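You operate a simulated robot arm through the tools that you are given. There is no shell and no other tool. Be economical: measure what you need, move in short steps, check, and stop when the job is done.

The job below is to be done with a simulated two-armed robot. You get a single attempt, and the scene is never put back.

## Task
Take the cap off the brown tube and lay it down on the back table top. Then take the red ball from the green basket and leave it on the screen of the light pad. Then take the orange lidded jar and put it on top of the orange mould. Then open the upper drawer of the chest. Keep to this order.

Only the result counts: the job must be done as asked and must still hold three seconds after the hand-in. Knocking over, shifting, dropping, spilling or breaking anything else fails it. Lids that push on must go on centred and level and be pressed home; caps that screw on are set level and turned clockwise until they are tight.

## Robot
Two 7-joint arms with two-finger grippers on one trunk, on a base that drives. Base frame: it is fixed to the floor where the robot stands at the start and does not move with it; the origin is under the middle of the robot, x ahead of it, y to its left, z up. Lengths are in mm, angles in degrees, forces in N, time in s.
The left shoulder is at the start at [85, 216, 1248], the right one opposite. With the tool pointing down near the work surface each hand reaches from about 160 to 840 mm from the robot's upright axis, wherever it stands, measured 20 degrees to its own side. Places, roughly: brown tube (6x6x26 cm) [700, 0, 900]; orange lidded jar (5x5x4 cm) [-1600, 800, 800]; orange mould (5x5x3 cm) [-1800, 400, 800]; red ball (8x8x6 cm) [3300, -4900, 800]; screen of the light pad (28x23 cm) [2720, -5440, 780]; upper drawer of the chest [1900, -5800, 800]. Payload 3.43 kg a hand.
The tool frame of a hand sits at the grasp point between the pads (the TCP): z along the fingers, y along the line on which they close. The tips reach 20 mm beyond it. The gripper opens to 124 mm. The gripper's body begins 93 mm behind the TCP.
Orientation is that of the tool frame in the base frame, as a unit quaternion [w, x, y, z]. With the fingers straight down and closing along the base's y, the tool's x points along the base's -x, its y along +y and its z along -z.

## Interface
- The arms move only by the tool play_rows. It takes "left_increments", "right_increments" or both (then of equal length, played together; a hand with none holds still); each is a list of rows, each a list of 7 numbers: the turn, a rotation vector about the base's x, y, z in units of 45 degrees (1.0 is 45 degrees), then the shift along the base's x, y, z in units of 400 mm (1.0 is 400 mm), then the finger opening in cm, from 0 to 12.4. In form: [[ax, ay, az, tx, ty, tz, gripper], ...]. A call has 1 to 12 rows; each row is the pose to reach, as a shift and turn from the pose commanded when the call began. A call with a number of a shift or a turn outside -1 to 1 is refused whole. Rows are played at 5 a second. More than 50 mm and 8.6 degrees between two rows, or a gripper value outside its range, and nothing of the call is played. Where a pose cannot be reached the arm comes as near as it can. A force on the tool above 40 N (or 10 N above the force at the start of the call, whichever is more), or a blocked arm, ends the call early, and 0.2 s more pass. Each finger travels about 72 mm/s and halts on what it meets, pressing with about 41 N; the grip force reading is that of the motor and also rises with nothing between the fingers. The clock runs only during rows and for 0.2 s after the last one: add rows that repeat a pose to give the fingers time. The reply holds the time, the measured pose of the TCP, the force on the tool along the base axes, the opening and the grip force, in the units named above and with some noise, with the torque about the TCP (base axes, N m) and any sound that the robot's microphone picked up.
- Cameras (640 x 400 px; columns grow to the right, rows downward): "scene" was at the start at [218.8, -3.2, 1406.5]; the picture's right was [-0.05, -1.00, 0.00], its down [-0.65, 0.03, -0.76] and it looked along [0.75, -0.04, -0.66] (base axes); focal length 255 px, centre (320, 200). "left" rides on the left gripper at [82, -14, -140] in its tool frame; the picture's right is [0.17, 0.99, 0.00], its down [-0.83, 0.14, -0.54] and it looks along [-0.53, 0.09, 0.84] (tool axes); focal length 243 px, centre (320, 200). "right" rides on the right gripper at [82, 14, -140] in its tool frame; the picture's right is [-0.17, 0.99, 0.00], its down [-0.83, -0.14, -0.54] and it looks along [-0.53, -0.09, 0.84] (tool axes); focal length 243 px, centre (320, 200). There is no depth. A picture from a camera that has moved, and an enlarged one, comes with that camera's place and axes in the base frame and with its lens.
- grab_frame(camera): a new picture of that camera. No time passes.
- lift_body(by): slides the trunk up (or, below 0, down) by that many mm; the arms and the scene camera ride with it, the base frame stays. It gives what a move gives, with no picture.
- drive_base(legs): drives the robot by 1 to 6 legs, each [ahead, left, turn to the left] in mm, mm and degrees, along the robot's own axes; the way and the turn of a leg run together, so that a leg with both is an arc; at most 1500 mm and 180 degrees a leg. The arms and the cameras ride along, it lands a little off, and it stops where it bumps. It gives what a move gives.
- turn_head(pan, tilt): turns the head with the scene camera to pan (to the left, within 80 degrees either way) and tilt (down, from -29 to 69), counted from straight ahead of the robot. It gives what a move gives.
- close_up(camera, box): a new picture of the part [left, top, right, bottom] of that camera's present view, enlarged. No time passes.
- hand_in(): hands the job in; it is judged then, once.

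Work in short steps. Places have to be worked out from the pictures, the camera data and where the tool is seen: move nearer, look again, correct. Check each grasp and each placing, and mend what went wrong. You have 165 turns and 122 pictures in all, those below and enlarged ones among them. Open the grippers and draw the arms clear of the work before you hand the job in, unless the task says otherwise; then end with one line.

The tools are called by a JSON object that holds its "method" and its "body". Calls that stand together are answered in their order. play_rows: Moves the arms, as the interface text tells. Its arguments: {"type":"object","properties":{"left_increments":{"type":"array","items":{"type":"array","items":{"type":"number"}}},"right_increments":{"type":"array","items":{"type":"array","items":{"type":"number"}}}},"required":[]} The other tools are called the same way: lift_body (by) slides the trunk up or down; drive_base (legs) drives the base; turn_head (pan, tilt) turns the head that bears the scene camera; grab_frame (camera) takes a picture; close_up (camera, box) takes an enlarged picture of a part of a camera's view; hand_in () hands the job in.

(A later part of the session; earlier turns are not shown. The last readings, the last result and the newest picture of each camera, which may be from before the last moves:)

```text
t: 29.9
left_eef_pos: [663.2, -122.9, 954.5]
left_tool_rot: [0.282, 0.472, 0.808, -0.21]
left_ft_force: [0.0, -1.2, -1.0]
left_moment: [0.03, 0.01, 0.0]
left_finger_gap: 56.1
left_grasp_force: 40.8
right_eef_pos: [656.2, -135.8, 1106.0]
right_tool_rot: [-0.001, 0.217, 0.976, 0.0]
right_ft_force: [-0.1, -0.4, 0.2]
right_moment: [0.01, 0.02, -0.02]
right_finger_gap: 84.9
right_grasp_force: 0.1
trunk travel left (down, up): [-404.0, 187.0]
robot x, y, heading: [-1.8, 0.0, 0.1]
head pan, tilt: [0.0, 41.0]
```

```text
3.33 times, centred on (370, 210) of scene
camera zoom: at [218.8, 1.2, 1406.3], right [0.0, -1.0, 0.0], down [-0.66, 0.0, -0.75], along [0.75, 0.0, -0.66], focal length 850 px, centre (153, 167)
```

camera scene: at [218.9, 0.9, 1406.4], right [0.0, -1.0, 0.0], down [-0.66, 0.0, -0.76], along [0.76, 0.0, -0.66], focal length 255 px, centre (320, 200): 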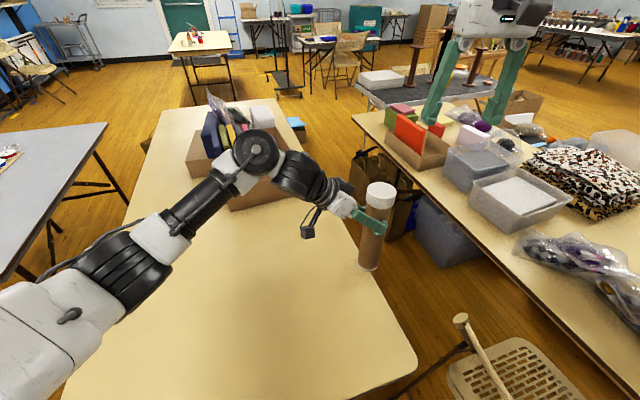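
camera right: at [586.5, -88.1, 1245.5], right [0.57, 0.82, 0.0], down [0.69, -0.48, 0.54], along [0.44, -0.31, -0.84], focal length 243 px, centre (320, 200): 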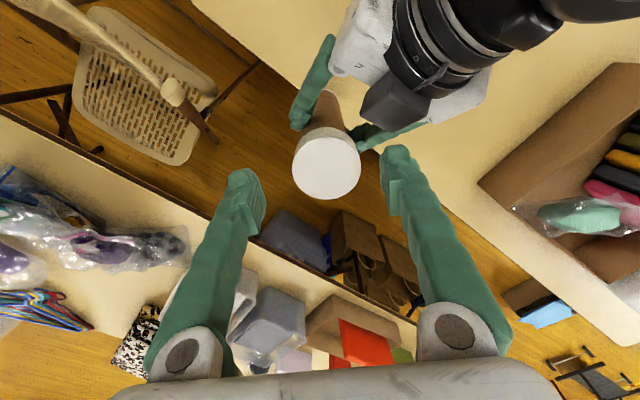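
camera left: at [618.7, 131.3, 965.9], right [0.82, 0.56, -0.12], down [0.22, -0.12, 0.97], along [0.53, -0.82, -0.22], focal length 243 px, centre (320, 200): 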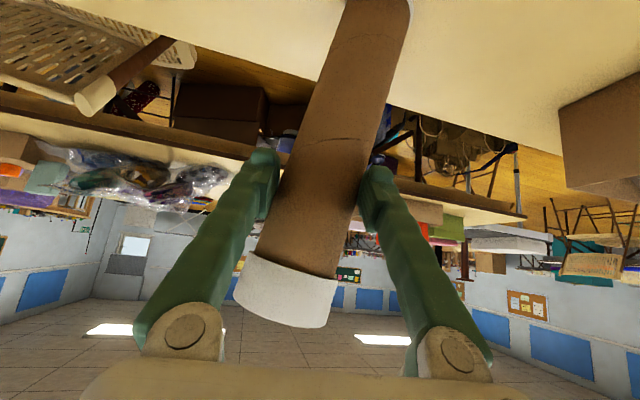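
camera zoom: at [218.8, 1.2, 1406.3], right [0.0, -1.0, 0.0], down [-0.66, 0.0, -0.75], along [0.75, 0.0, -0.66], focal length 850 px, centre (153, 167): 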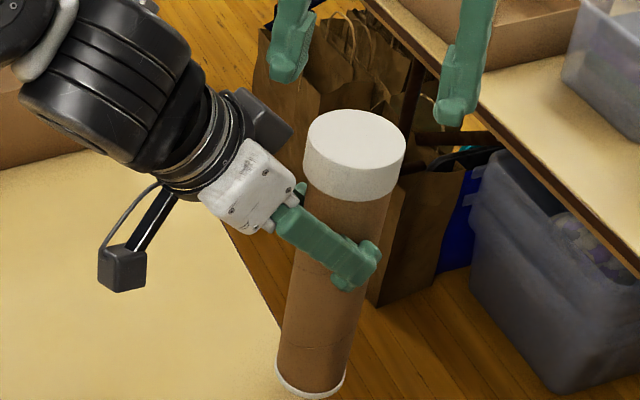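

The tube is close to vertical and the cap centre is at about (659, -135). I descend deeper (TCP z 1031), with 76 mm opening, and close.

{"method": "play_rows", "body": {"right_increments": [[0, 0, 0, 0.007, 0.002, -0.07, 7.6], [0, 0, 0, 0.007, 0.002, -0.13, 7.6], [0, 0, 0, 0.007, 0.002, -0.187, 7.6], [0, 0, 0, 0.007, 0.002, -0.187, 7], [0, 0, 0, 0.007, 0.002, -0.187, 6.5], [0, 0, 0, 0.007, 0.002, -0.187, 6], [0, 0, 0, 0.007, 0.002, -0.187, 4], [0, 0, 0, 0.007, 0.002, -0.187, 3], [0, 0, 0, 0.007, 0.002, -0.187, 3]]}}

{"method": "grab_frame", "body": {"camera": "right"}}

```text
t: 31.9
left_eef_pos: [663.6, -122.2, 955.2]
left_tool_rot: [0.282, 0.471, 0.808, -0.211]
left_ft_force: [0.0, -0.4, -0.9]
left_moment: [-0.02, 0.01, 0.0]
left_finger_gap: 56.3
left_grasp_force: 40.4
right_eef_pos: [658.9, -135.9, 1031.0]
right_tool_rot: [0.0, 0.215, 0.977, 0.0]
right_ft_force: [0.0, -0.3, 0.3]
right_moment: [-0.02, -0.02, 0.0]
right_finger_gap: 65.9
right_grasp_force: 41.5
trunk travel left (down, up): [-404.0, 187.0]
robot x, y, heading: [-1.9, -1.0, 0.1]
head pan, tilt: [0.0, 41.0]
```

```text
89 pictures are left
camera right: at [588.9, -87.2, 1171.1], right [0.56, 0.83, 0.0], down [0.7, -0.48, 0.54], along [0.44, -0.3, -0.84], focal length 243 px, centre (320, 200)
```

right: 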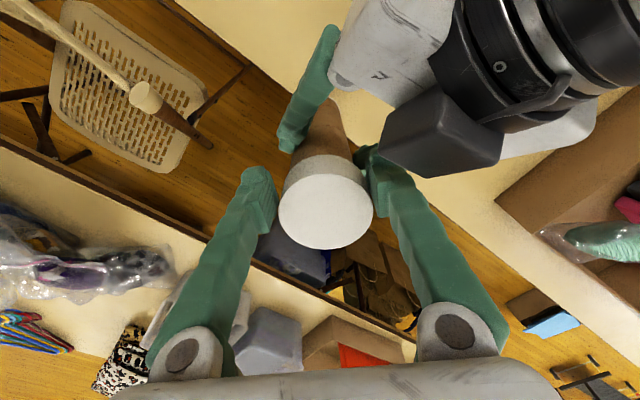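

A firm, centred grip now (66 mm). I twist counter-clockwise by 20° and watch the torque.

{"method": "play_rows", "body": {"right_increments": [[0, 0, 0.1, 0, 0, 0, 3], [0, 0, 0.2, 0, 0, 0, 3], [0, 0, 0.3, 0, 0, 0.001, 3], [0, 0, 0.45, 0, 0, 0.002, 3]]}}

{"method": "close_up", "body": {"camera": "scene", "box": [290, 150, 450, 270]}}

```text
t: 32.9
left_eef_pos: [664.6, -120.6, 952.3]
left_tool_rot: [0.281, 0.47, 0.81, -0.209]
left_ft_force: [8.6, 16.7, -1.8]
left_moment: [-0.87, 0.48, 0.61]
left_finger_gap: 55.8
left_grasp_force: 41.4
right_eef_pos: [658.1, -138.6, 1032.9]
right_tool_rot: [-0.001, 0.042, 0.999, -0.001]
right_ft_force: [-8.1, -16.3, -0.7]
right_moment: [-0.39, 0.21, -0.54]
right_finger_gap: 65.6
right_grasp_force: 40.6
trunk travel left (down, up): [-404.0, 187.0]
robot x, y, heading: [-2.9, -2.4, -0.1]
head pan, tilt: [0.0, 41.0]
```

```text
3.33 times, centred on (370, 210) of scene
camera zoom: at [218.8, 1.0, 1406.3], right [0.0, -1.0, 0.0], down [-0.66, 0.0, -0.75], along [0.75, 0.0, -0.66], focal length 850 px, centre (153, 167)
```

zoom: 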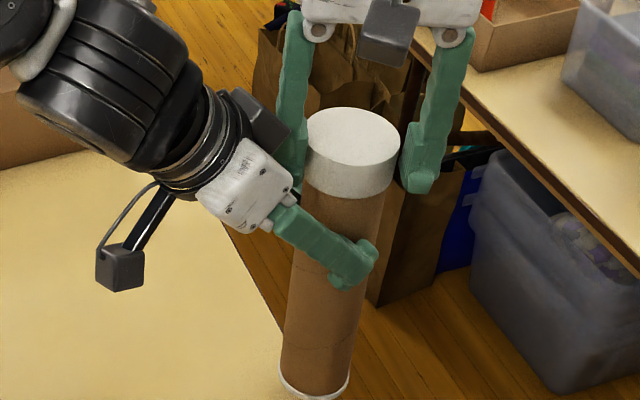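

It turned 20° with about 0.5 N m. I try pulling up a little now.

{"method": "play_rows", "body": {"right_increments": [[0, 0, 0, 0, 0, 0.005, 3], [0, 0, 0, 0, 0, 0.012, 3], [0, 0, 0, 0, 0, 0.02, 3]]}}

{"method": "close_up", "body": {"camera": "scene", "box": [290, 150, 450, 270]}}

```text
t: 33.6
left_eef_pos: [663.1, -123.6, 954.8]
left_tool_rot: [0.283, 0.473, 0.808, -0.211]
left_ft_force: [1.9, 13.5, 7.5]
left_moment: [-1.12, 0.07, 0.21]
left_finger_gap: 56.1
left_grasp_force: 41.4
right_eef_pos: [660.0, -135.6, 1040.2]
right_tool_rot: [0.0, 0.042, 0.999, 0.0]
right_ft_force: [-1.3, -13.6, -8.1]
right_moment: [-0.13, 0.2, -0.25]
right_finger_gap: 65.7
right_grasp_force: 40.6
trunk travel left (down, up): [-404.0, 187.0]
robot x, y, heading: [0.8, -3.0, -0.2]
head pan, tilt: [0.0, 41.0]
```

```text
3.33 times, centred on (370, 210) of scene
camera zoom: at [218.7, 1.0, 1406.3], right [0.0, -1.0, 0.0], down [-0.66, 0.0, -0.75], along [0.75, 0.0, -0.66], focal length 850 px, centre (153, 167)
```

zoom: 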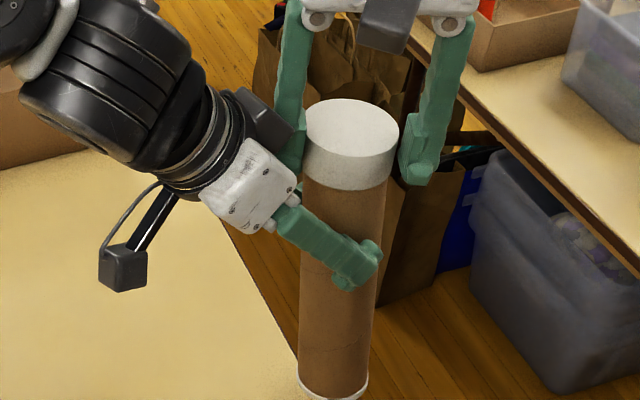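

Only 8 N so far and the cap is still on. I keep pulling another 12 mm.

{"method": "play_rows", "body": {"right_increments": [[0, 0, 0, 0, 0, 0.01, 3], [0, 0, 0, 0, 0, 0.02, 3], [0, 0, 0, 0, 0, 0.03, 3]]}}

{"method": "close_up", "body": {"camera": "scene", "box": [290, 150, 450, 270]}}

```text
t: 34.5
left_eef_pos: [662.3, -123.3, 953.9]
left_tool_rot: [0.282, 0.472, 0.808, -0.21]
left_ft_force: [-1.3, 2.7, -0.3]
left_moment: [-0.22, -0.04, 0.02]
left_finger_gap: 56.0
left_grasp_force: 41.2
right_eef_pos: [658.8, -134.1, 1052.0]
right_tool_rot: [0.001, 0.041, 0.999, 0.001]
right_ft_force: [0.8, -3.4, -1.1]
right_moment: [-0.05, -0.01, -0.01]
right_finger_gap: 66.2
right_grasp_force: 41.1
trunk travel left (down, up): [-404.0, 187.0]
robot x, y, heading: [-1.8, 1.3, -0.1]
head pan, tilt: [0.0, 41.0]
```

```text
3.33 times, centred on (370, 210) of scene
camera zoom: at [218.7, 1.0, 1406.4], right [0.0, -1.0, 0.0], down [-0.66, 0.0, -0.75], along [0.75, 0.0, -0.66], focal length 850 px, centre (153, 167)
```

zoom: 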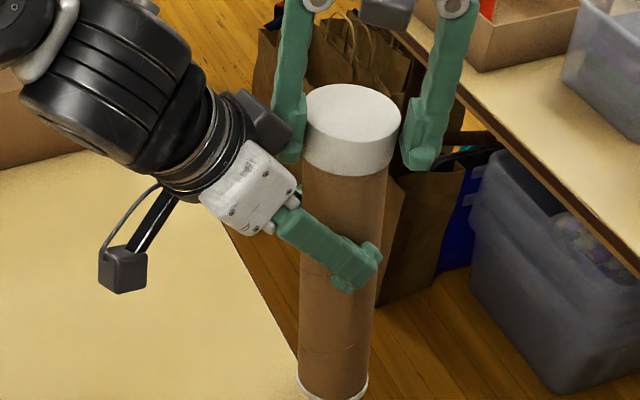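

The force dropped, the cap rose and the tube stayed: it is coming off. I lift the cap clear.

{"method": "play_rows", "body": {"right_increments": [[0, 0, 0, 0, 0, 0.03, 3], [0, 0, 0, 0, 0, 0.06, 3], [0, 0, 0, 0, 0, 0.1, 3], [0, 0, 0, 0, 0, 0.15, 3]]}}

{"method": "grab_frame", "body": {"camera": "scene"}}

```text
t: 35.5
left_eef_pos: [662.3, -123.0, 954.8]
left_tool_rot: [0.282, 0.472, 0.809, -0.211]
left_ft_force: [0.2, -0.7, -1.3]
left_moment: [0.03, -0.01, 0.02]
left_finger_gap: 55.7
left_grasp_force: 41.2
right_eef_pos: [658.4, -133.3, 1112.0]
right_tool_rot: [0.0, 0.041, 0.999, 0.0]
right_ft_force: [0.1, 0.9, -0.6]
right_moment: [-0.01, -0.01, 0.04]
right_finger_gap: 65.9
right_grasp_force: 41.0
trunk travel left (down, up): [-404.0, 187.0]
robot x, y, heading: [0.4, 0.4, 0.1]
head pan, tilt: [0.0, 41.0]
```

```text
85 pictures are left
camera scene: at [218.0, 1.4, 1406.5], right [0.0, -1.0, 0.0], down [-0.66, 0.0, -0.76], along [0.76, 0.0, -0.66], focal length 255 px, centre (320, 200)
```

scene: 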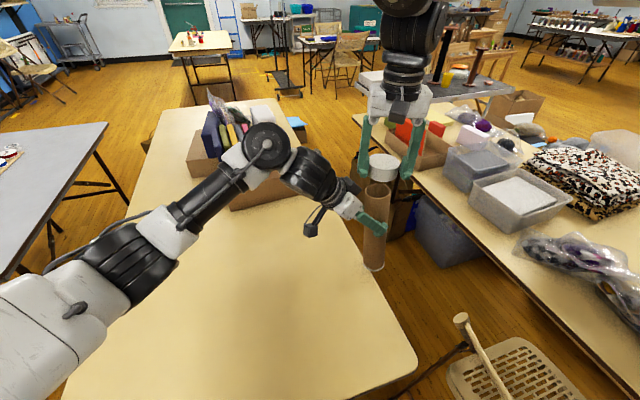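

The cap is off. I straighten the tube (leaning about 6°) and carry it back over its old spot at (705, 0); the right hand holds the cap still.

{"method": "play_rows", "body": {"left_increments": [[0.035, -0.027, 0, 0, 0, 0.01, 2], [0.07, -0.055, 0, 0.025, 0.07, 0.01, 2], [0.105, -0.082, 0, 0.05, 0.14, 0.01, 2], [0.105, -0.082, 0, 0.075, 0.2, 0.01, 2], [0.105, -0.082, 0, 0.1, 0.27, 0.01, 2], [0.105, -0.082, 0, 0.125, 0.337, 0, 2], [0.105, -0.082, 0, 0.125, 0.337, 0, 2]]}}

{"method": "close_up", "body": {"camera": "scene", "box": [240, 150, 400, 270]}}

```text
t: 37.0
left_eef_pos: [713.1, 12.2, 956.2]
left_tool_rot: [0.289, 0.49, 0.806, -0.163]
left_ft_force: [0.6, -0.5, -1.1]
left_moment: [0.05, 0.01, 0.0]
left_finger_gap: 56.0
left_grasp_force: 40.9
right_eef_pos: [659.1, -135.0, 1111.5]
right_tool_rot: [-0.001, 0.041, 0.999, 0.0]
right_ft_force: [-0.3, -0.1, -1.5]
right_moment: [0.02, 0.04, 0.0]
right_finger_gap: 65.9
right_grasp_force: 41.1
trunk travel left (down, up): [-404.0, 187.0]
robot x, y, heading: [0.5, 0.6, -0.3]
head pan, tilt: [0.0, 41.0]
```

```text
3.33 times, centred on (320, 210) of scene
camera zoom: at [218.7, 0.4, 1406.4], right [0.0, -1.0, 0.0], down [-0.66, 0.0, -0.75], along [0.75, 0.0, -0.66], focal length 850 px, centre (320, 167)
```

zoom: 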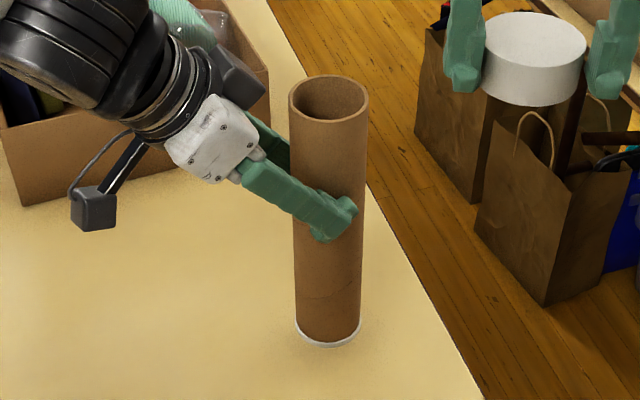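

The tube is upright, its bottom about 30 mm above the table at x ≈ 684. I shift it 20 mm ahead and lower it toward the table.

{"method": "play_rows", "body": {"left_increments": [[0, 0, 0, 0.025, 0.01, 0, 2], [0, 0, 0, 0.05, 0.015, -0.02, 2], [0, 0, 0, 0.05, 0.015, -0.04, 2], [0, 0, 0, 0.05, 0.015, -0.055, 2], [0, 0, 0, 0.05, 0.015, -0.065, 2]]}}

{"method": "close_up", "body": {"camera": "scene", "box": [240, 150, 400, 270]}}

```text
t: 38.2
left_eef_pos: [732.2, 18.5, 927.7]
left_tool_rot: [0.289, 0.489, 0.807, -0.161]
left_ft_force: [0.3, -0.1, -0.6]
left_moment: [0.05, 0.0, -0.02]
left_finger_gap: 56.1
left_grasp_force: 40.9
right_eef_pos: [658.8, -133.7, 1111.5]
right_tool_rot: [0.0, 0.042, 0.999, 0.0]
right_ft_force: [0.1, -0.4, -0.8]
right_moment: [0.01, -0.02, -0.01]
right_finger_gap: 65.7
right_grasp_force: 41.1
trunk travel left (down, up): [-404.0, 187.0]
robot x, y, heading: [0.1, 1.0, 0.2]
head pan, tilt: [0.0, 41.0]
```

```text
3.33 times, centred on (320, 210) of scene
camera zoom: at [218.9, 1.0, 1406.3], right [0.0, -1.0, 0.0], down [-0.66, 0.0, -0.75], along [0.75, 0.0, -0.66], focal length 850 px, centre (320, 167)
```

zoom: 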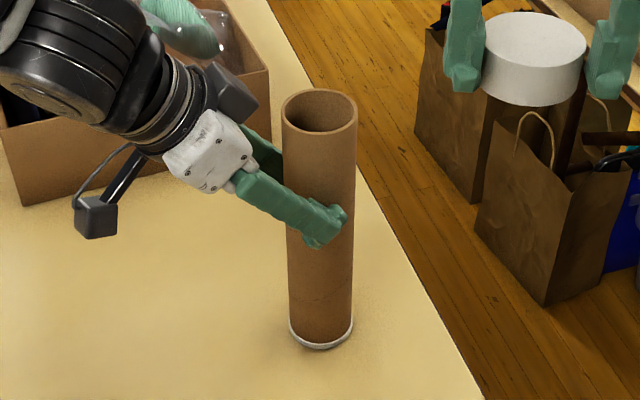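

Still no contact force; I lower in small steps.

{"method": "play_rows", "body": {"left_increments": [[0, 0, 0, 0, 0, -0.005, 2], [0, 0, 0, 0, 0, -0.01, 2], [0, 0, 0, 0, 0, -0.015, 2]]}}

```text
t: 39.0
left_eef_pos: [733.7, 18.7, 922.5]
left_tool_rot: [0.289, 0.489, 0.807, -0.161]
left_ft_force: [-0.7, 0.1, 2.3]
left_moment: [0.15, 0.06, -0.01]
left_finger_gap: 55.9
left_grasp_force: 40.5
right_eef_pos: [657.2, -134.7, 1112.1]
right_tool_rot: [0.0, 0.042, 0.999, 0.001]
right_ft_force: [-0.2, -0.3, -1.4]
right_moment: [-0.05, 0.02, 0.01]
right_finger_gap: 65.9
right_grasp_force: 41.4
trunk travel left (down, up): [-404.0, 187.0]
robot x, y, heading: [-4.0, -0.3, 0.2]
head pan, tilt: [0.0, 41.0]
```

Contact begins (2.3 N up). I lower 2 mm more, then open the left fingers slowly.

{"method": "play_rows", "body": {"left_increments": [[0, 0, 0, 0, 0, -0.004, 2], [0, 0, 0, 0, 0, -0.004, 5.4], [0, 0, 0, 0, 0, -0.004, 5.8], [0, 0, 0, 0, 0, -0.004, 6.4], [0, 0, 0, 0, 0, -0.004, 8], [0, 0, 0, 0, 0, -0.004, 12], [0, 0, 0, 0, 0, -0.004, 12.4]]}}

{"method": "grab_frame", "body": {"camera": "left"}}

{"method": "close_up", "body": {"camera": "scene", "box": [240, 150, 400, 270]}}

```text
t: 40.6
left_eef_pos: [732.2, 17.4, 921.0]
left_tool_rot: [0.289, 0.489, 0.807, -0.162]
left_ft_force: [1.0, 0.2, 0.4]
left_moment: [0.01, -0.03, 0.04]
left_finger_gap: 124.1
left_grasp_force: 0.0
right_eef_pos: [658.8, -134.4, 1112.4]
right_tool_rot: [0.0, 0.042, 0.999, 0.0]
right_ft_force: [-1.1, -0.5, 0.5]
right_moment: [0.03, -0.02, -0.02]
right_finger_gap: 65.7
right_grasp_force: 40.9
trunk travel left (down, up): [-404.0, 187.0]
robot x, y, heading: [1.1, -0.8, -0.1]
head pan, tilt: [0.0, 41.0]
```

```text
82 pictures are left
camera left: at [648.9, 144.1, 978.6], right [0.81, 0.58, -0.08], down [0.25, -0.22, 0.94], along [0.53, -0.79, -0.32], focal length 243 px, centre (320, 200)
```

left: 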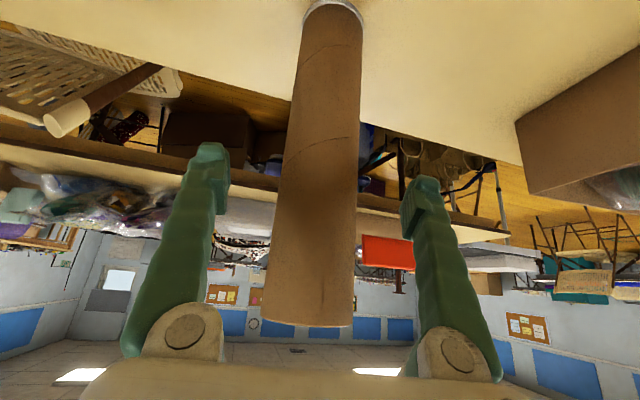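

```text
3.33 times, centred on (320, 210) of scene
camera zoom: at [218.7, 1.0, 1406.4], right [0.0, -1.0, 0.0], down [-0.66, 0.0, -0.75], along [0.75, 0.0, -0.66], focal length 850 px, centre (320, 167)
```

zoom: 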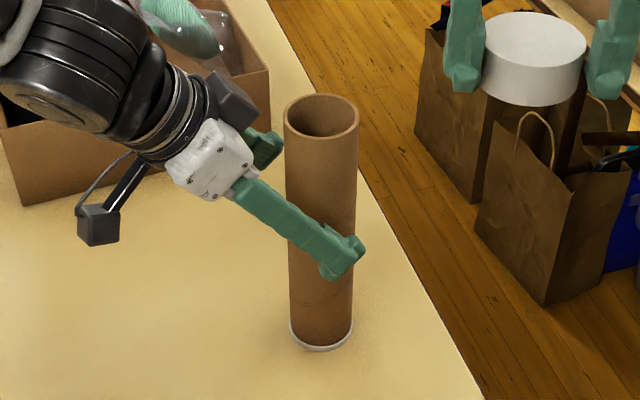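

The tube stands. I withdraw the left hand along its axis and out to the left, while the right carries the cap over a free part of the table near (540, -70).

{"method": "play_rows", "body": {"left_increments": [[0, 0, 0, -0.029, 0.051, 0.073, 12.4], [0, 0, 0, -0.058, 0.102, 0.146, 12.4], [0, 0, 0, -0.087, 0.153, 0.219, 12.4], [0, 0, 0, -0.116, 0.205, 0.292, 12.4], [0, 0, 0, -0.15, 0.31, 0.34, 12.4], [0, 0, 0, -0.19, 0.41, 0.38, 12.4], [0, 0, 0, -0.23, 0.51, 0.42, 12.4], [0, 0, 0, -0.27, 0.61, 0.45, 12.4]], "right_increments": [[0, 0, 0, 0, 0, 0, 3], [0, 0, 0, 0, 0, 0, 3], [0, 0, 0, 0, 0, 0, 3], [0, 0, 0, -0.05, 0.02, -0.02, 3], [0, 0, 0, -0.12, 0.05, -0.07, 3], [0, 0, 0, -0.19, 0.08, -0.14, 3], [0, 0, 0, -0.25, 0.12, -0.22, 3], [0, 0, 0, -0.295, 0.16, -0.3, 3]]}}

{"method": "grab_frame", "body": {"camera": "scene"}}

```text
t: 42.5
left_eef_pos: [620.7, 264.5, 1101.9]
left_tool_rot: [0.289, 0.489, 0.807, -0.163]
left_ft_force: [0.2, 0.0, 0.6]
left_moment: [0.01, 0.0, -0.02]
left_finger_gap: 123.8
left_grasp_force: 0.0
right_eef_pos: [568.5, -95.6, 1016.7]
right_tool_rot: [0.0, 0.041, 0.999, 0.0]
right_ft_force: [-0.6, 1.0, 1.1]
right_moment: [0.02, -0.02, -0.03]
right_finger_gap: 66.0
right_grasp_force: 40.4
right hand out of reach, approached as far as the arm can: row 7, 8
trunk travel left (down, up): [-404.0, 187.0]
robot x, y, heading: [-0.9, -3.6, 0.0]
head pan, tilt: [0.0, 41.0]
```

```text
80 pictures are left
camera scene: at [217.5, 1.8, 1406.6], right [0.0, -1.0, 0.0], down [-0.66, 0.0, -0.76], along [0.76, 0.0, -0.66], focal length 255 px, centre (320, 200)
```

scene: 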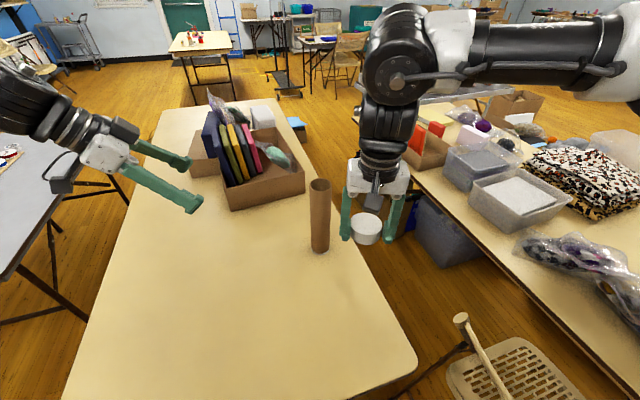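

The tube stands freely. The right arm reached its inner limit at this height; I go straight down first.

{"method": "play_rows", "body": {"right_increments": [[0, 0, 0, 0, 0, -0.1, 3], [0, 0, 0, 0, 0, -0.2, 3], [0, 0, 0, 0, 0.02, -0.3, 3], [0, 0, 0, -0.02, 0.05, -0.4, 3], [0, 0, 0, -0.04, 0.08, -0.48, 3], [0, 0, 0, -0.04, 0.1, -0.52, 3]]}}

{"method": "grab_frame", "body": {"camera": "scene"}}

```text
t: 43.9
left_eef_pos: [623.3, 264.8, 1101.1]
left_tool_rot: [0.289, 0.49, 0.807, -0.162]
left_ft_force: [-0.5, 0.6, 1.0]
left_moment: [0.02, -0.01, 0.0]
left_finger_gap: 124.0
left_grasp_force: 0.0
right_eef_pos: [555.3, -53.8, 810.1]
right_tool_rot: [-0.001, 0.042, 0.999, 0.0]
right_ft_force: [0.4, -0.2, -0.9]
right_moment: [0.03, 0.03, 0.0]
right_finger_gap: 65.7
right_grasp_force: 41.2
trunk travel left (down, up): [-404.0, 187.0]
robot x, y, heading: [-0.9, -1.3, -0.2]
head pan, tilt: [0.0, 41.0]
```

```text
79 pictures are left
camera scene: at [219.0, 1.3, 1406.3], right [0.0, -1.0, 0.0], down [-0.66, 0.0, -0.75], along [0.75, 0.0, -0.66], focal length 255 px, centre (320, 200)
```

scene: 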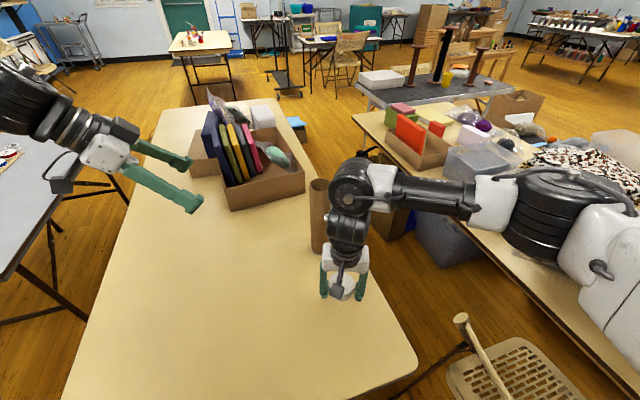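

Over the table at (555, -54, 810). I descend in small steps to feel the table.

{"method": "play_rows", "body": {"right_increments": [[0, 0, 0, 0, 0, -0.015, 3], [0, 0, 0, 0, 0, -0.025, 3], [0, 0, 0, 0, 0, -0.035, 3], [0, 0, 0, 0, 0, -0.042, 3]]}}

```text
t: 44.9
left_eef_pos: [623.3, 263.9, 1100.9]
left_tool_rot: [0.288, 0.489, 0.807, -0.162]
left_ft_force: [0.2, 0.2, 0.4]
left_moment: [-0.01, 0.02, 0.0]
left_finger_gap: 124.0
left_grasp_force: 0.1
right_eef_pos: [556.8, -56.2, 794.5]
right_tool_rot: [0.001, 0.042, 0.999, 0.0]
right_ft_force: [-0.7, 0.6, -0.5]
right_moment: [-0.02, 0.0, 0.02]
right_finger_gap: 65.8
right_grasp_force: 41.3
trunk travel left (down, up): [-404.0, 187.0]
robot x, y, heading: [-2.9, -1.2, 0.3]
head pan, tilt: [0.0, 41.0]
```

{"method": "play_rows", "body": {"right_increments": [[0, 0, 0, 0, 0, -0.006, 3], [0, 0, 0, 0, 0, -0.012, 3], [0, 0, 0, 0, 0, -0.018, 3], [0, 0, 0, 0, 0, -0.023, 3]]}}

```text
t: 45.9
left_eef_pos: [622.6, 263.5, 1102.2]
left_tool_rot: [0.288, 0.489, 0.807, -0.162]
left_ft_force: [-0.4, 0.9, -0.1]
left_moment: [0.0, 0.0, 0.0]
left_finger_gap: 123.9
left_grasp_force: 0.0
right_eef_pos: [556.2, -55.8, 785.5]
right_tool_rot: [0.0, 0.042, 0.999, 0.0]
right_ft_force: [0.1, 0.5, 0.1]
right_moment: [-0.03, 0.01, 0.04]
right_finger_gap: 65.7
right_grasp_force: 40.7
trunk travel left (down, up): [-404.0, 187.0]
robot x, y, heading: [-0.3, -3.2, 0.0]
head pan, tilt: [0.0, 41.0]
```

No contact yet at 785; I go on down slowly.

{"method": "play_rows", "body": {"right_increments": [[0, 0, 0, 0, 0, -0.006, 3], [0, 0, 0, 0, 0, -0.012, 3], [0, 0, 0, 0, 0, -0.018, 3], [0, 0, 0, 0, 0, -0.024, 3]]}}

{"method": "grab_frame", "body": {"camera": "right"}}

```text
t: 46.9
left_eef_pos: [623.0, 263.9, 1100.7]
left_tool_rot: [0.288, 0.489, 0.807, -0.161]
left_ft_force: [0.4, -0.9, -0.8]
left_moment: [0.0, -0.02, -0.02]
left_finger_gap: 124.0
left_grasp_force: 0.1
right_eef_pos: [555.7, -55.7, 774.8]
right_tool_rot: [0.0, 0.042, 0.999, 0.0]
right_ft_force: [0.5, -0.6, -0.6]
right_moment: [0.03, 0.0, -0.04]
right_finger_gap: 66.1
right_grasp_force: 40.8
trunk travel left (down, up): [-404.0, 187.0]
robot x, y, heading: [1.1, 4.7, 0.1]
head pan, tilt: [0.0, 41.0]
```

```text
78 pictures are left
camera right: at [474.2, -34.5, 915.4], right [0.25, 0.97, 0.0], down [0.82, -0.21, 0.54], along [0.52, -0.13, -0.84], focal length 243 px, centre (320, 200)
```

right: 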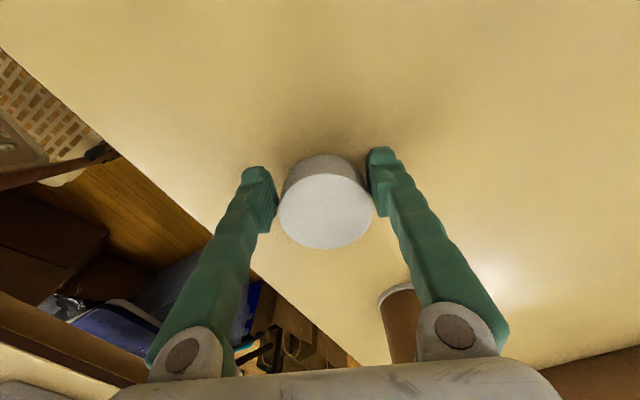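

Shadows show the table is very near. I continue down to contact.

{"method": "play_rows", "body": {"right_increments": [[0, 0, 0, 0, 0, -0.006, 3], [0, 0, 0, 0, 0, -0.012, 3], [0, 0, 0, 0, 0, -0.018, 3], [0, 0, 0, 0, 0, -0.024, 3], [0, 0, 0, 0, 0, -0.03, 3]]}}

```text
t: 48.0
left_eef_pos: [620.9, 263.5, 1103.2]
left_tool_rot: [0.29, 0.489, 0.807, -0.161]
left_ft_force: [-0.2, -0.3, -0.6]
left_moment: [0.01, 0.0, 0.0]
left_finger_gap: 123.9
left_grasp_force: 0.1
right_eef_pos: [554.5, -56.5, 767.5]
right_tool_rot: [0.003, 0.042, 0.999, 0.001]
right_ft_force: [-1.1, -5.1, 32.3]
right_moment: [-0.75, -1.14, -0.14]
right_finger_gap: 66.0
right_grasp_force: 41.3
trunk travel left (down, up): [-404.0, 187.0]
robot x, y, heading: [-3.1, 0.9, 0.0]
head pan, tilt: [0.0, 41.0]
```

Contact at TCP z ≈ 768 (table at about 748). I ease up 3 mm and open, then rise.

{"method": "play_rows", "body": {"right_increments": [[0, 0, 0, 0, 0, 0.009, 3], [0, 0, 0, 0, 0, 0.009, 6.4], [0, 0, 0, 0, 0, 0.009, 7], [0, 0, 0, 0, 0, 0.009, 8.5], [0, 0, 0, 0, 0, 0.009, 9], [0, 0, 0, 0, 0, 0.09, 9], [0, 0, 0, 0, 0, 0.2, 9], [0, 0, 0, 0, 0, 0.3, 9], [0, 0, 0, 0, -0.05, 0.4, 9], [0, 0, 0, 0, -0.15, 0.5, 9], [0, 0, 0, -0.02, -0.25, 0.57, 9]]}}

{"method": "grab_frame", "body": {"camera": "scene"}}

```text
refused: row 10 steps farther than a row can; nothing moved
```

```text
77 pictures are left
camera scene: at [215.6, 0.7, 1407.1], right [0.0, -1.0, 0.0], down [-0.65, 0.0, -0.76], along [0.76, 0.0, -0.65], focal length 255 px, centre (320, 200)
```

scene: 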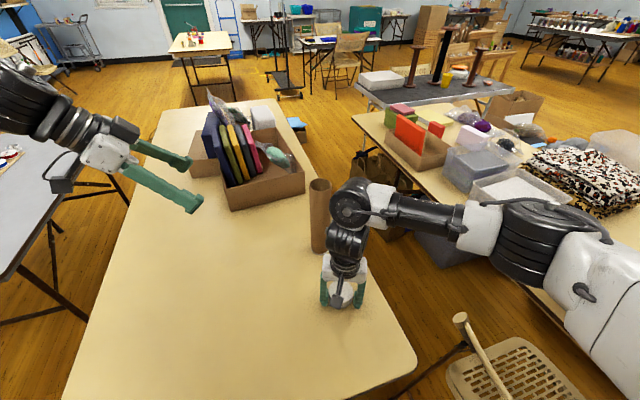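

Refused for a too-large step; same move with smaller steps.

{"method": "play_rows", "body": {"right_increments": [[0, 0, 0, 0, 0, 0.009, 3], [0, 0, 0, 0, 0, 0.009, 6.4], [0, 0, 0, 0, 0, 0.009, 7], [0, 0, 0, 0, 0, 0.009, 8.5], [0, 0, 0, 0, 0, 0.009, 9], [0, 0, 0, 0, 0, 0.09, 9], [0, 0, 0, 0, 0, 0.2, 9], [0, 0, 0, 0, 0, 0.3, 9], [0, 0, 0, 0, -0.05, 0.4, 9], [0, 0, 0, 0, -0.12, 0.5, 9], [0, 0, 0, -0.02, -0.2, 0.57, 9]]}}

{"method": "grab_frame", "body": {"camera": "scene"}}

```text
t: 50.5
left_eef_pos: [621.4, 262.3, 1101.6]
left_tool_rot: [0.288, 0.49, 0.807, -0.162]
left_ft_force: [-1.0, 0.4, 0.7]
left_moment: [0.03, -0.01, 0.04]
left_finger_gap: 123.8
left_grasp_force: 0.0
right_eef_pos: [555.8, -141.0, 990.1]
right_tool_rot: [-0.002, 0.039, 0.999, 0.001]
right_ft_force: [0.0, 0.3, 0.4]
right_moment: [0.01, -0.01, 0.01]
right_finger_gap: 90.3
right_grasp_force: 0.1
right hand out of reach, approached as far as the arm can: row 8, 9, 10, 11
trunk travel left (down, up): [-404.0, 187.0]
robot x, y, heading: [-3.2, -1.2, 0.1]
head pan, tilt: [0.0, 41.0]
```

```text
76 pictures are left
camera scene: at [217.6, -0.4, 1406.5], right [0.0, -1.0, 0.0], down [-0.66, 0.0, -0.76], along [0.76, 0.0, -0.66], focal length 255 px, centre (320, 200)
```

scene: 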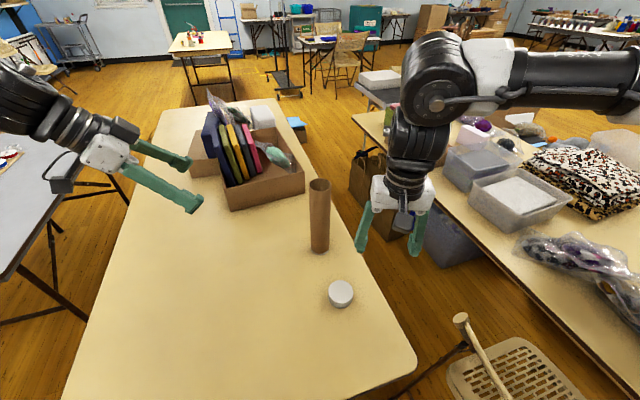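

The cap lies on the table and the tube stands. Now I bring the left hand back to pointing down, tuck both arms and raise the trunk before driving.

{"method": "play_rows", "body": {"left_increments": [[0.044, 0.079, 0.133, -0.04, 0.01, 0.01, 12.4], [0.088, 0.158, 0.267, -0.08, 0.02, 0.02, 12.4], [0.133, 0.236, 0.4, -0.12, 0.03, 0.03, 12.4], [0.177, 0.315, 0.534, -0.16, 0.04, 0.05, 12.4], [0.221, 0.394, 0.667, -0.2, 0.05, 0.07, 12.4]], "right_increments": [[0, 0, 0, -0.03, -0.03, 0.06, 9], [0, 0, 0, -0.06, -0.07, 0.12, 9], [0, 0, 0, -0.1, -0.12, 0.2, 9], [0, 0, 0, -0.14, -0.15, 0.28, 9], [0, 0, 0, -0.18, -0.18, 0.36, 9]]}}

{"method": "play_rows", "body": {"left_increments": [[0.044, 0.079, 0.133, -0.04, 0.01, 0.01, 12.4], [0.088, 0.158, 0.267, -0.08, 0.02, 0.02, 12.4], [0.133, 0.236, 0.4, -0.12, 0.03, 0.03, 12.4], [0.177, 0.315, 0.534, -0.16, 0.04, 0.05, 12.4], [0.221, 0.394, 0.667, -0.2, 0.05, 0.07, 12.4]]}}

{"method": "lift_body", "body": {"by": 120}}

{"method": "turn_head", "body": {"pan": -60, "tilt": 15}}

{"method": "grab_frame", "body": {"camera": "scene"}}

```text
t: 51.6
left_eef_pos: [544.2, 283.7, 1127.7]
left_tool_rot: [0.149, 0.256, 0.951, -0.085]
left_ft_force: [1.0, 0.2, 0.0]
left_moment: [-0.02, 0.01, -0.03]
left_finger_gap: 124.2
left_grasp_force: 0.0
right_eef_pos: [521.8, -205.0, 1096.2]
right_tool_rot: [-0.001, 0.041, 0.999, 0.0]
right_ft_force: [0.2, -0.4, -0.2]
right_moment: [-0.02, 0.01, 0.02]
right_finger_gap: 90.0
right_grasp_force: 0.0
right hand out of reach, approached as far as the arm can: row 1, 2, 3, 4, 5
trunk travel left (down, up): [-404.0, 187.0]
robot x, y, heading: [1.6, -0.7, 0.0]
head pan, tilt: [0.0, 41.0]
```

```text
t: 52.9
left_eef_pos: [466.6, 300.0, 1151.1]
left_tool_rot: [-0.001, -0.002, 1.0, 0.0]
left_ft_force: [-0.6, -0.5, 0.0]
left_moment: [0.03, 0.0, 0.02]
left_finger_gap: 124.0
left_grasp_force: 0.2
left hand out of reach, approached as far as the arm can: row 5
right_eef_pos: [521.1, -204.6, 1095.2]
right_tool_rot: [0.0, 0.04, 0.999, 0.001]
right_ft_force: [0.2, 0.1, 0.5]
right_moment: [0.01, 0.01, 0.02]
right_finger_gap: 90.0
right_grasp_force: 0.0
trunk travel left (down, up): [-404.0, 187.0]
robot x, y, heading: [-1.9, -0.8, -0.2]
head pan, tilt: [0.0, 41.0]
```

```text
t: 54.4
left_eef_pos: [466.0, 300.2, 1269.9]
left_tool_rot: [-0.002, -0.001, 1.0, 0.0]
left_ft_force: [0.1, 0.5, -1.2]
left_moment: [0.01, 0.03, 0.0]
left_finger_gap: 124.0
left_grasp_force: 0.1
right_eef_pos: [521.0, -204.5, 1212.0]
right_tool_rot: [-0.001, 0.042, 0.999, 0.0]
right_ft_force: [0.8, 0.9, -0.5]
right_moment: [0.01, 0.02, 0.04]
right_finger_gap: 89.9
right_grasp_force: 0.0
trunk travel left (down, up): [-524.0, 67.0]
robot x, y, heading: [0.7, -0.3, -0.2]
head pan, tilt: [0.0, 41.0]
```

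```text
t: 55.6
left_eef_pos: [467.4, 299.2, 1271.4]
left_tool_rot: [0.0, -0.001, 1.0, -0.001]
left_ft_force: [0.0, 0.3, -0.8]
left_moment: [0.02, -0.03, 0.01]
left_finger_gap: 123.9
left_grasp_force: 0.1
right_eef_pos: [520.3, -205.8, 1214.2]
right_tool_rot: [0.0, 0.041, 0.999, 0.0]
right_ft_force: [0.0, 0.4, -0.2]
right_moment: [-0.02, -0.02, 0.0]
right_finger_gap: 90.1
right_grasp_force: 0.0
trunk travel left (down, up): [-524.0, 67.0]
robot x, y, heading: [0.0, 0.6, -0.2]
head pan, tilt: [-60.0, 15.0]
```

```text
75 pictures are left
camera scene: at [128.3, -79.8, 1582.4], right [-0.87, -0.5, 0.0], down [-0.13, 0.22, -0.97], along [0.48, -0.84, -0.26], focal length 255 px, centre (320, 200)
```

scene: 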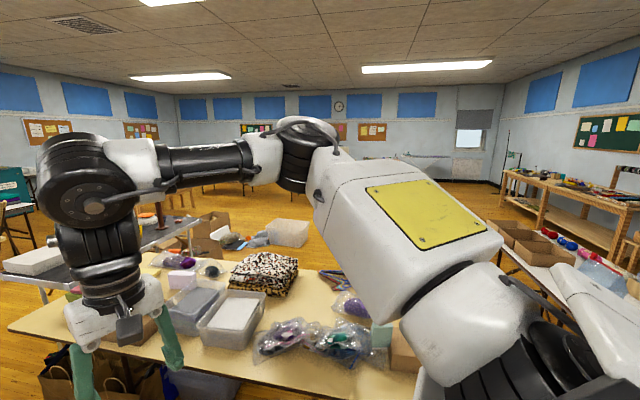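

I turn the robot to face -y (right) in place and look down the aisle.

{"method": "drive_base", "body": {"legs": [[0, 0, -90]]}}

{"method": "turn_head", "body": {"pan": 0, "tilt": 25}}

{"method": "grab_frame", "body": {"camera": "scene"}}

```text
t: 61.4
left_eef_pos: [291.8, -472.7, 1272.5]
left_tool_rot: [-0.001, 0.713, 0.701, 0.001]
left_ft_force: [-0.5, -0.2, -0.4]
left_moment: [-0.04, 0.03, -0.01]
left_finger_gap: 124.0
left_grasp_force: 0.0
right_eef_pos: [-213.7, -518.4, 1213.8]
right_tool_rot: [0.0, 0.742, 0.67, 0.0]
right_ft_force: [1.0, -0.1, 0.0]
right_moment: [0.02, 0.03, 0.0]
right_finger_gap: 90.0
right_grasp_force: 0.0
trunk travel left (down, up): [-524.0, 67.0]
robot x, y, heading: [0.0, 3.5, -90.9]
head pan, tilt: [-60.0, 15.0]
```

```text
t: 62.7
left_eef_pos: [291.4, -470.9, 1273.0]
left_tool_rot: [-0.001, 0.713, 0.701, 0.0]
left_ft_force: [0.5, -0.2, -0.1]
left_moment: [-0.03, 0.03, -0.01]
left_finger_gap: 124.0
left_grasp_force: 0.1
right_eef_pos: [-213.7, -517.0, 1213.6]
right_tool_rot: [0.0, 0.741, 0.671, -0.001]
right_ft_force: [-1.0, -0.3, -0.3]
right_moment: [0.01, -0.04, -0.05]
right_finger_gap: 89.9
right_grasp_force: 0.0
trunk travel left (down, up): [-524.0, 67.0]
robot x, y, heading: [-1.8, -4.6, -91.1]
head pan, tilt: [0.0, 25.0]
```

```text
74 pictures are left
camera scene: at [-0.9, -170.1, 1566.2], right [-1.0, 0.02, 0.0], down [0.01, 0.42, -0.91], along [-0.02, -0.91, -0.42], focal length 255 px, centre (320, 200)
```

scene: 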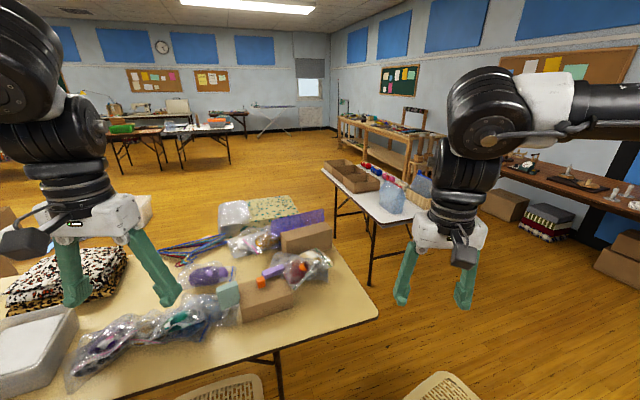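

The green basket is seen far off at left-back. Straight ahead two chairs and tables block; I look to the right (toward -x) for a free aisle.

{"method": "turn_head", "body": {"pan": -60, "tilt": 30}}

{"method": "grab_frame", "body": {"camera": "scene"}}

{"method": "turn_head", "body": {"pan": 0, "tilt": 60}}

{"method": "grab_frame", "body": {"camera": "scene"}}

```text
t: 64.0
left_eef_pos: [290.7, -471.2, 1272.3]
left_tool_rot: [-0.002, 0.713, 0.701, 0.0]
left_ft_force: [0.6, -0.5, -0.4]
left_moment: [0.02, -0.03, 0.0]
left_finger_gap: 124.2
left_grasp_force: 0.1
right_eef_pos: [-212.5, -517.1, 1212.8]
right_tool_rot: [0.0, 0.741, 0.671, -0.001]
right_ft_force: [-0.4, 0.1, 0.2]
right_moment: [-0.03, 0.0, -0.02]
right_finger_gap: 89.9
right_grasp_force: 0.1
trunk travel left (down, up): [-524.0, 67.0]
robot x, y, heading: [-0.5, 0.9, -90.7]
head pan, tilt: [-60.0, 30.0]
```

```text
73 pictures are left
camera scene: at [-78.2, -121.9, 1558.2], right [-0.49, 0.87, 0.0], down [0.44, 0.24, -0.87], along [-0.76, -0.42, -0.5], focal length 255 px, centre (320, 200)
```

scene: 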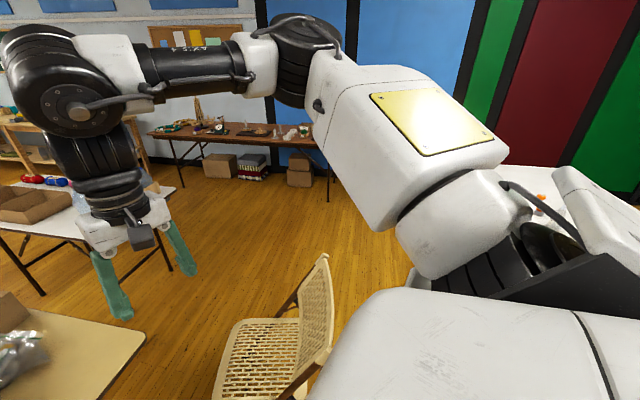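

```text
t: 65.3
left_eef_pos: [291.3, -470.9, 1271.3]
left_tool_rot: [0.0, 0.713, 0.701, 0.001]
left_ft_force: [0.0, 0.1, 0.2]
left_moment: [-0.02, 0.03, 0.02]
left_finger_gap: 124.3
left_grasp_force: 0.2
right_eef_pos: [-215.3, -516.4, 1213.1]
right_tool_rot: [-0.001, 0.741, 0.671, 0.0]
right_ft_force: [0.5, -0.2, 0.2]
right_moment: [0.0, 0.0, 0.01]
right_finger_gap: 90.3
right_grasp_force: 0.0
trunk travel left (down, up): [-524.0, 67.0]
robot x, y, heading: [2.9, 0.0, -90.9]
head pan, tilt: [0.0, 60.0]
```

```text
72 pictures are left
camera scene: at [-0.4, -144.6, 1516.1], right [-1.0, 0.02, 0.0], down [0.02, 0.87, -0.5], along [-0.01, -0.5, -0.87], focal length 255 px, centre (320, 200)
```

scene: 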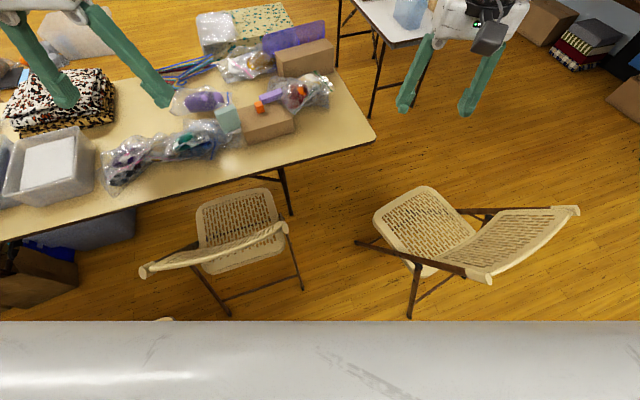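

Chairs and tables enclose the front; the free way is toward -x. I back off 150 mm, turn to face -x and drive 900 mm, then look again.

{"method": "drive_base", "body": {"legs": [[-150, 0, 0], [0, 0, -89], [900, 0, 0]]}}

{"method": "turn_head", "body": {"pan": 0, "tilt": 35}}

{"method": "grab_frame", "body": {"camera": "scene"}}

{"method": "turn_head", "body": {"pan": 75, "tilt": 35}}

{"method": "grab_frame", "body": {"camera": "scene"}}

```text
t: 77.5
left_eef_pos: [-1371.9, -143.2, 1273.2]
left_tool_rot: [0.0, 1.0, -0.001, 0.001]
left_ft_force: [0.8, -0.4, 0.2]
left_moment: [-0.01, 0.0, 0.0]
left_finger_gap: 123.6
left_grasp_force: 0.2
right_eef_pos: [-1424.2, 360.9, 1214.3]
right_tool_rot: [0.0, 0.999, -0.044, 0.0]
right_ft_force: [-0.1, 0.0, 0.2]
right_moment: [-0.01, -0.02, 0.0]
right_finger_gap: 90.2
right_grasp_force: 0.1
trunk travel left (down, up): [-524.0, 67.0]
robot x, y, heading: [-907.8, 153.1, 180.0]
head pan, tilt: [0.0, 60.0]
```

```text
t: 78.4
left_eef_pos: [-1374.3, -143.7, 1270.7]
left_tool_rot: [0.001, 1.0, -0.001, 0.001]
left_ft_force: [-0.2, 0.5, 0.3]
left_moment: [0.0, -0.02, 0.0]
left_finger_gap: 124.1
left_grasp_force: 0.0
right_eef_pos: [-1425.7, 359.8, 1212.8]
right_tool_rot: [0.0, 0.999, -0.044, 0.0]
right_ft_force: [-0.3, 0.2, -0.9]
right_moment: [0.04, 0.0, 0.05]
right_finger_gap: 90.1
right_grasp_force: 0.1
trunk travel left (down, up): [-524.0, 67.0]
robot x, y, heading: [-902.6, 155.4, 179.8]
head pan, tilt: [0.0, 35.0]
```

```text
71 pictures are left
camera scene: at [-1071.1, 155.9, 1550.3], right [0.0, 1.0, 0.0], down [0.57, 0.0, -0.82], along [-0.82, 0.0, -0.57], focal length 255 px, centre (320, 200)
```

scene: 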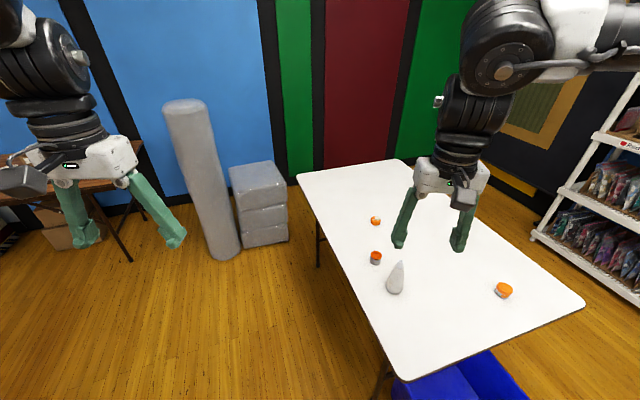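

```text
t: 79.9
left_eef_pos: [-1373.4, -144.6, 1272.0]
left_tool_rot: [0.0, 1.0, -0.001, 0.0]
left_ft_force: [-0.8, -0.7, 0.3]
left_moment: [0.02, 0.02, 0.0]
left_finger_gap: 124.0
left_grasp_force: 0.1
right_eef_pos: [-1425.6, 360.8, 1215.1]
right_tool_rot: [0.0, 0.999, -0.044, 0.0]
right_ft_force: [0.2, -0.2, -0.7]
right_moment: [-0.01, -0.01, 0.03]
right_finger_gap: 90.2
right_grasp_force: 0.1
trunk travel left (down, up): [-524.0, 67.0]
robot x, y, heading: [-907.3, 153.7, 179.9]
head pan, tilt: [75.0, 35.0]
```

```text
70 pictures are left
camera scene: at [-1006.2, 70.6, 1550.4], right [-0.96, 0.26, 0.0], down [0.15, 0.55, -0.82], along [-0.22, -0.79, -0.57], focal length 255 px, centre (320, 200)
```

scene: 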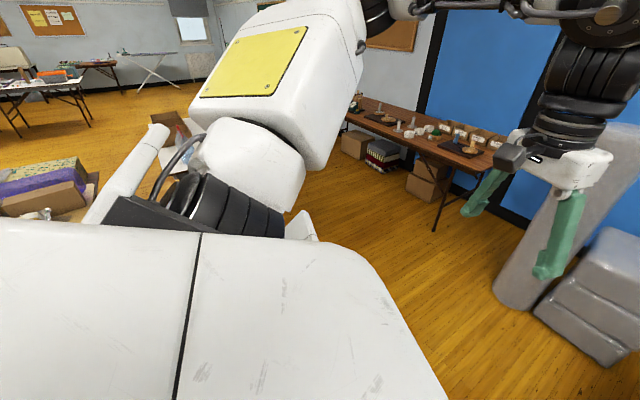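

The white table with the orange items is ahead. I advance 250 mm, turn to face -y and look along the possible aisle.

{"method": "drive_base", "body": {"legs": [[250, 0, 0], [0, 0, 90]]}}

{"method": "turn_head", "body": {"pan": 0, "tilt": 30}}

{"method": "grab_frame", "body": {"camera": "scene"}}

```text
t: 87.2
left_eef_pos: [-862.8, -317.0, 1271.0]
left_tool_rot: [-0.001, 0.711, 0.703, 0.0]
left_ft_force: [-0.1, 0.9, -0.3]
left_moment: [-0.02, -0.01, 0.03]
left_finger_gap: 124.0
left_grasp_force: 0.1
right_eef_pos: [-1369.2, -365.4, 1212.8]
right_tool_rot: [0.001, 0.741, 0.672, 0.0]
right_ft_force: [-0.2, 0.2, 0.0]
right_moment: [0.01, 0.0, -0.04]
right_finger_gap: 90.1
right_grasp_force: 0.0
trunk travel left (down, up): [-524.0, 67.0]
robot x, y, heading: [-1156.5, 154.8, -90.8]
head pan, tilt: [75.0, 35.0]
```

```text
t: 88.7
left_eef_pos: [-863.5, -314.8, 1272.3]
left_tool_rot: [0.0, 0.711, 0.703, 0.0]
left_ft_force: [-0.3, 0.2, 0.3]
left_moment: [-0.01, 0.01, 0.01]
left_finger_gap: 123.7
left_grasp_force: 0.0
right_eef_pos: [-1368.4, -363.8, 1214.1]
right_tool_rot: [0.0, 0.74, 0.673, 0.0]
right_ft_force: [-0.1, 0.3, 0.7]
right_moment: [0.0, 0.01, 0.01]
right_finger_gap: 90.3
right_grasp_force: 0.1
trunk travel left (down, up): [-524.0, 67.0]
robot x, y, heading: [-1156.1, 154.2, -91.0]
head pan, tilt: [0.0, 30.0]
```

```text
69 pictures are left
camera scene: at [-1156.4, -14.0, 1558.2], right [-1.0, 0.01, 0.0], down [0.01, 0.5, -0.87], along [-0.01, -0.87, -0.5], focal length 255 px, centre (320, 200)
```

scene: 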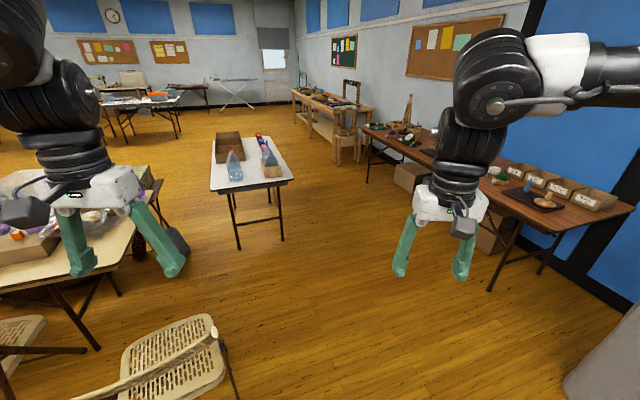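

A clear aisle runs right of the jug table. I shift right 180 mm, drive 2700 mm ahead, then bear left past the table's far end.

{"method": "drive_base", "body": {"legs": [[0, -180, 0], [1400, 0, 0], [1300, 0, 0], [0, 0, 27], [850, 0, 0], [0, 0, 50]]}}

{"method": "grab_frame", "body": {"camera": "scene"}}

```text
t: 117.3
left_eef_pos: [-513.8, -3106.9, 1271.8]
left_tool_rot: [-0.002, 0.139, 0.99, 0.0]
left_ft_force: [-0.4, 0.4, 0.2]
left_moment: [-0.02, -0.03, 0.0]
left_finger_gap: 124.0
left_grasp_force: 0.0
right_eef_pos: [-600.0, -3606.5, 1213.4]
right_tool_rot: [0.0, 0.179, 0.984, 0.0]
right_ft_force: [1.2, 0.4, 0.2]
right_moment: [0.02, 0.0, 0.02]
right_finger_gap: 90.2
right_grasp_force: 0.1
trunk travel left (down, up): [-524.0, 67.0]
robot x, y, heading: [-1043.0, -3266.4, -16.1]
head pan, tilt: [0.0, 30.0]
```

```text
68 pictures are left
camera scene: at [-879.2, -3312.5, 1558.2], right [-0.28, -0.96, 0.0], down [-0.48, 0.14, -0.87], along [0.83, -0.24, -0.5], focal length 255 px, centre (320, 200)
```

scene: 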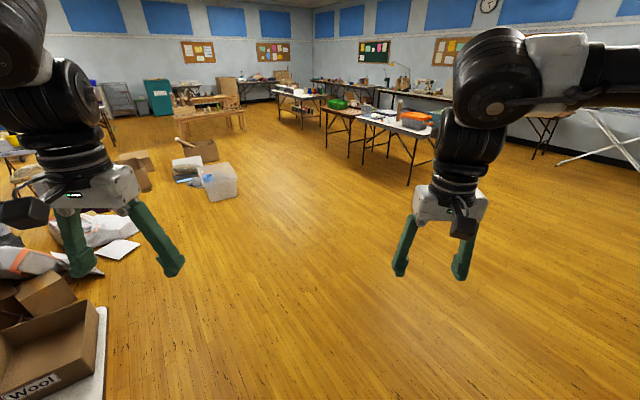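

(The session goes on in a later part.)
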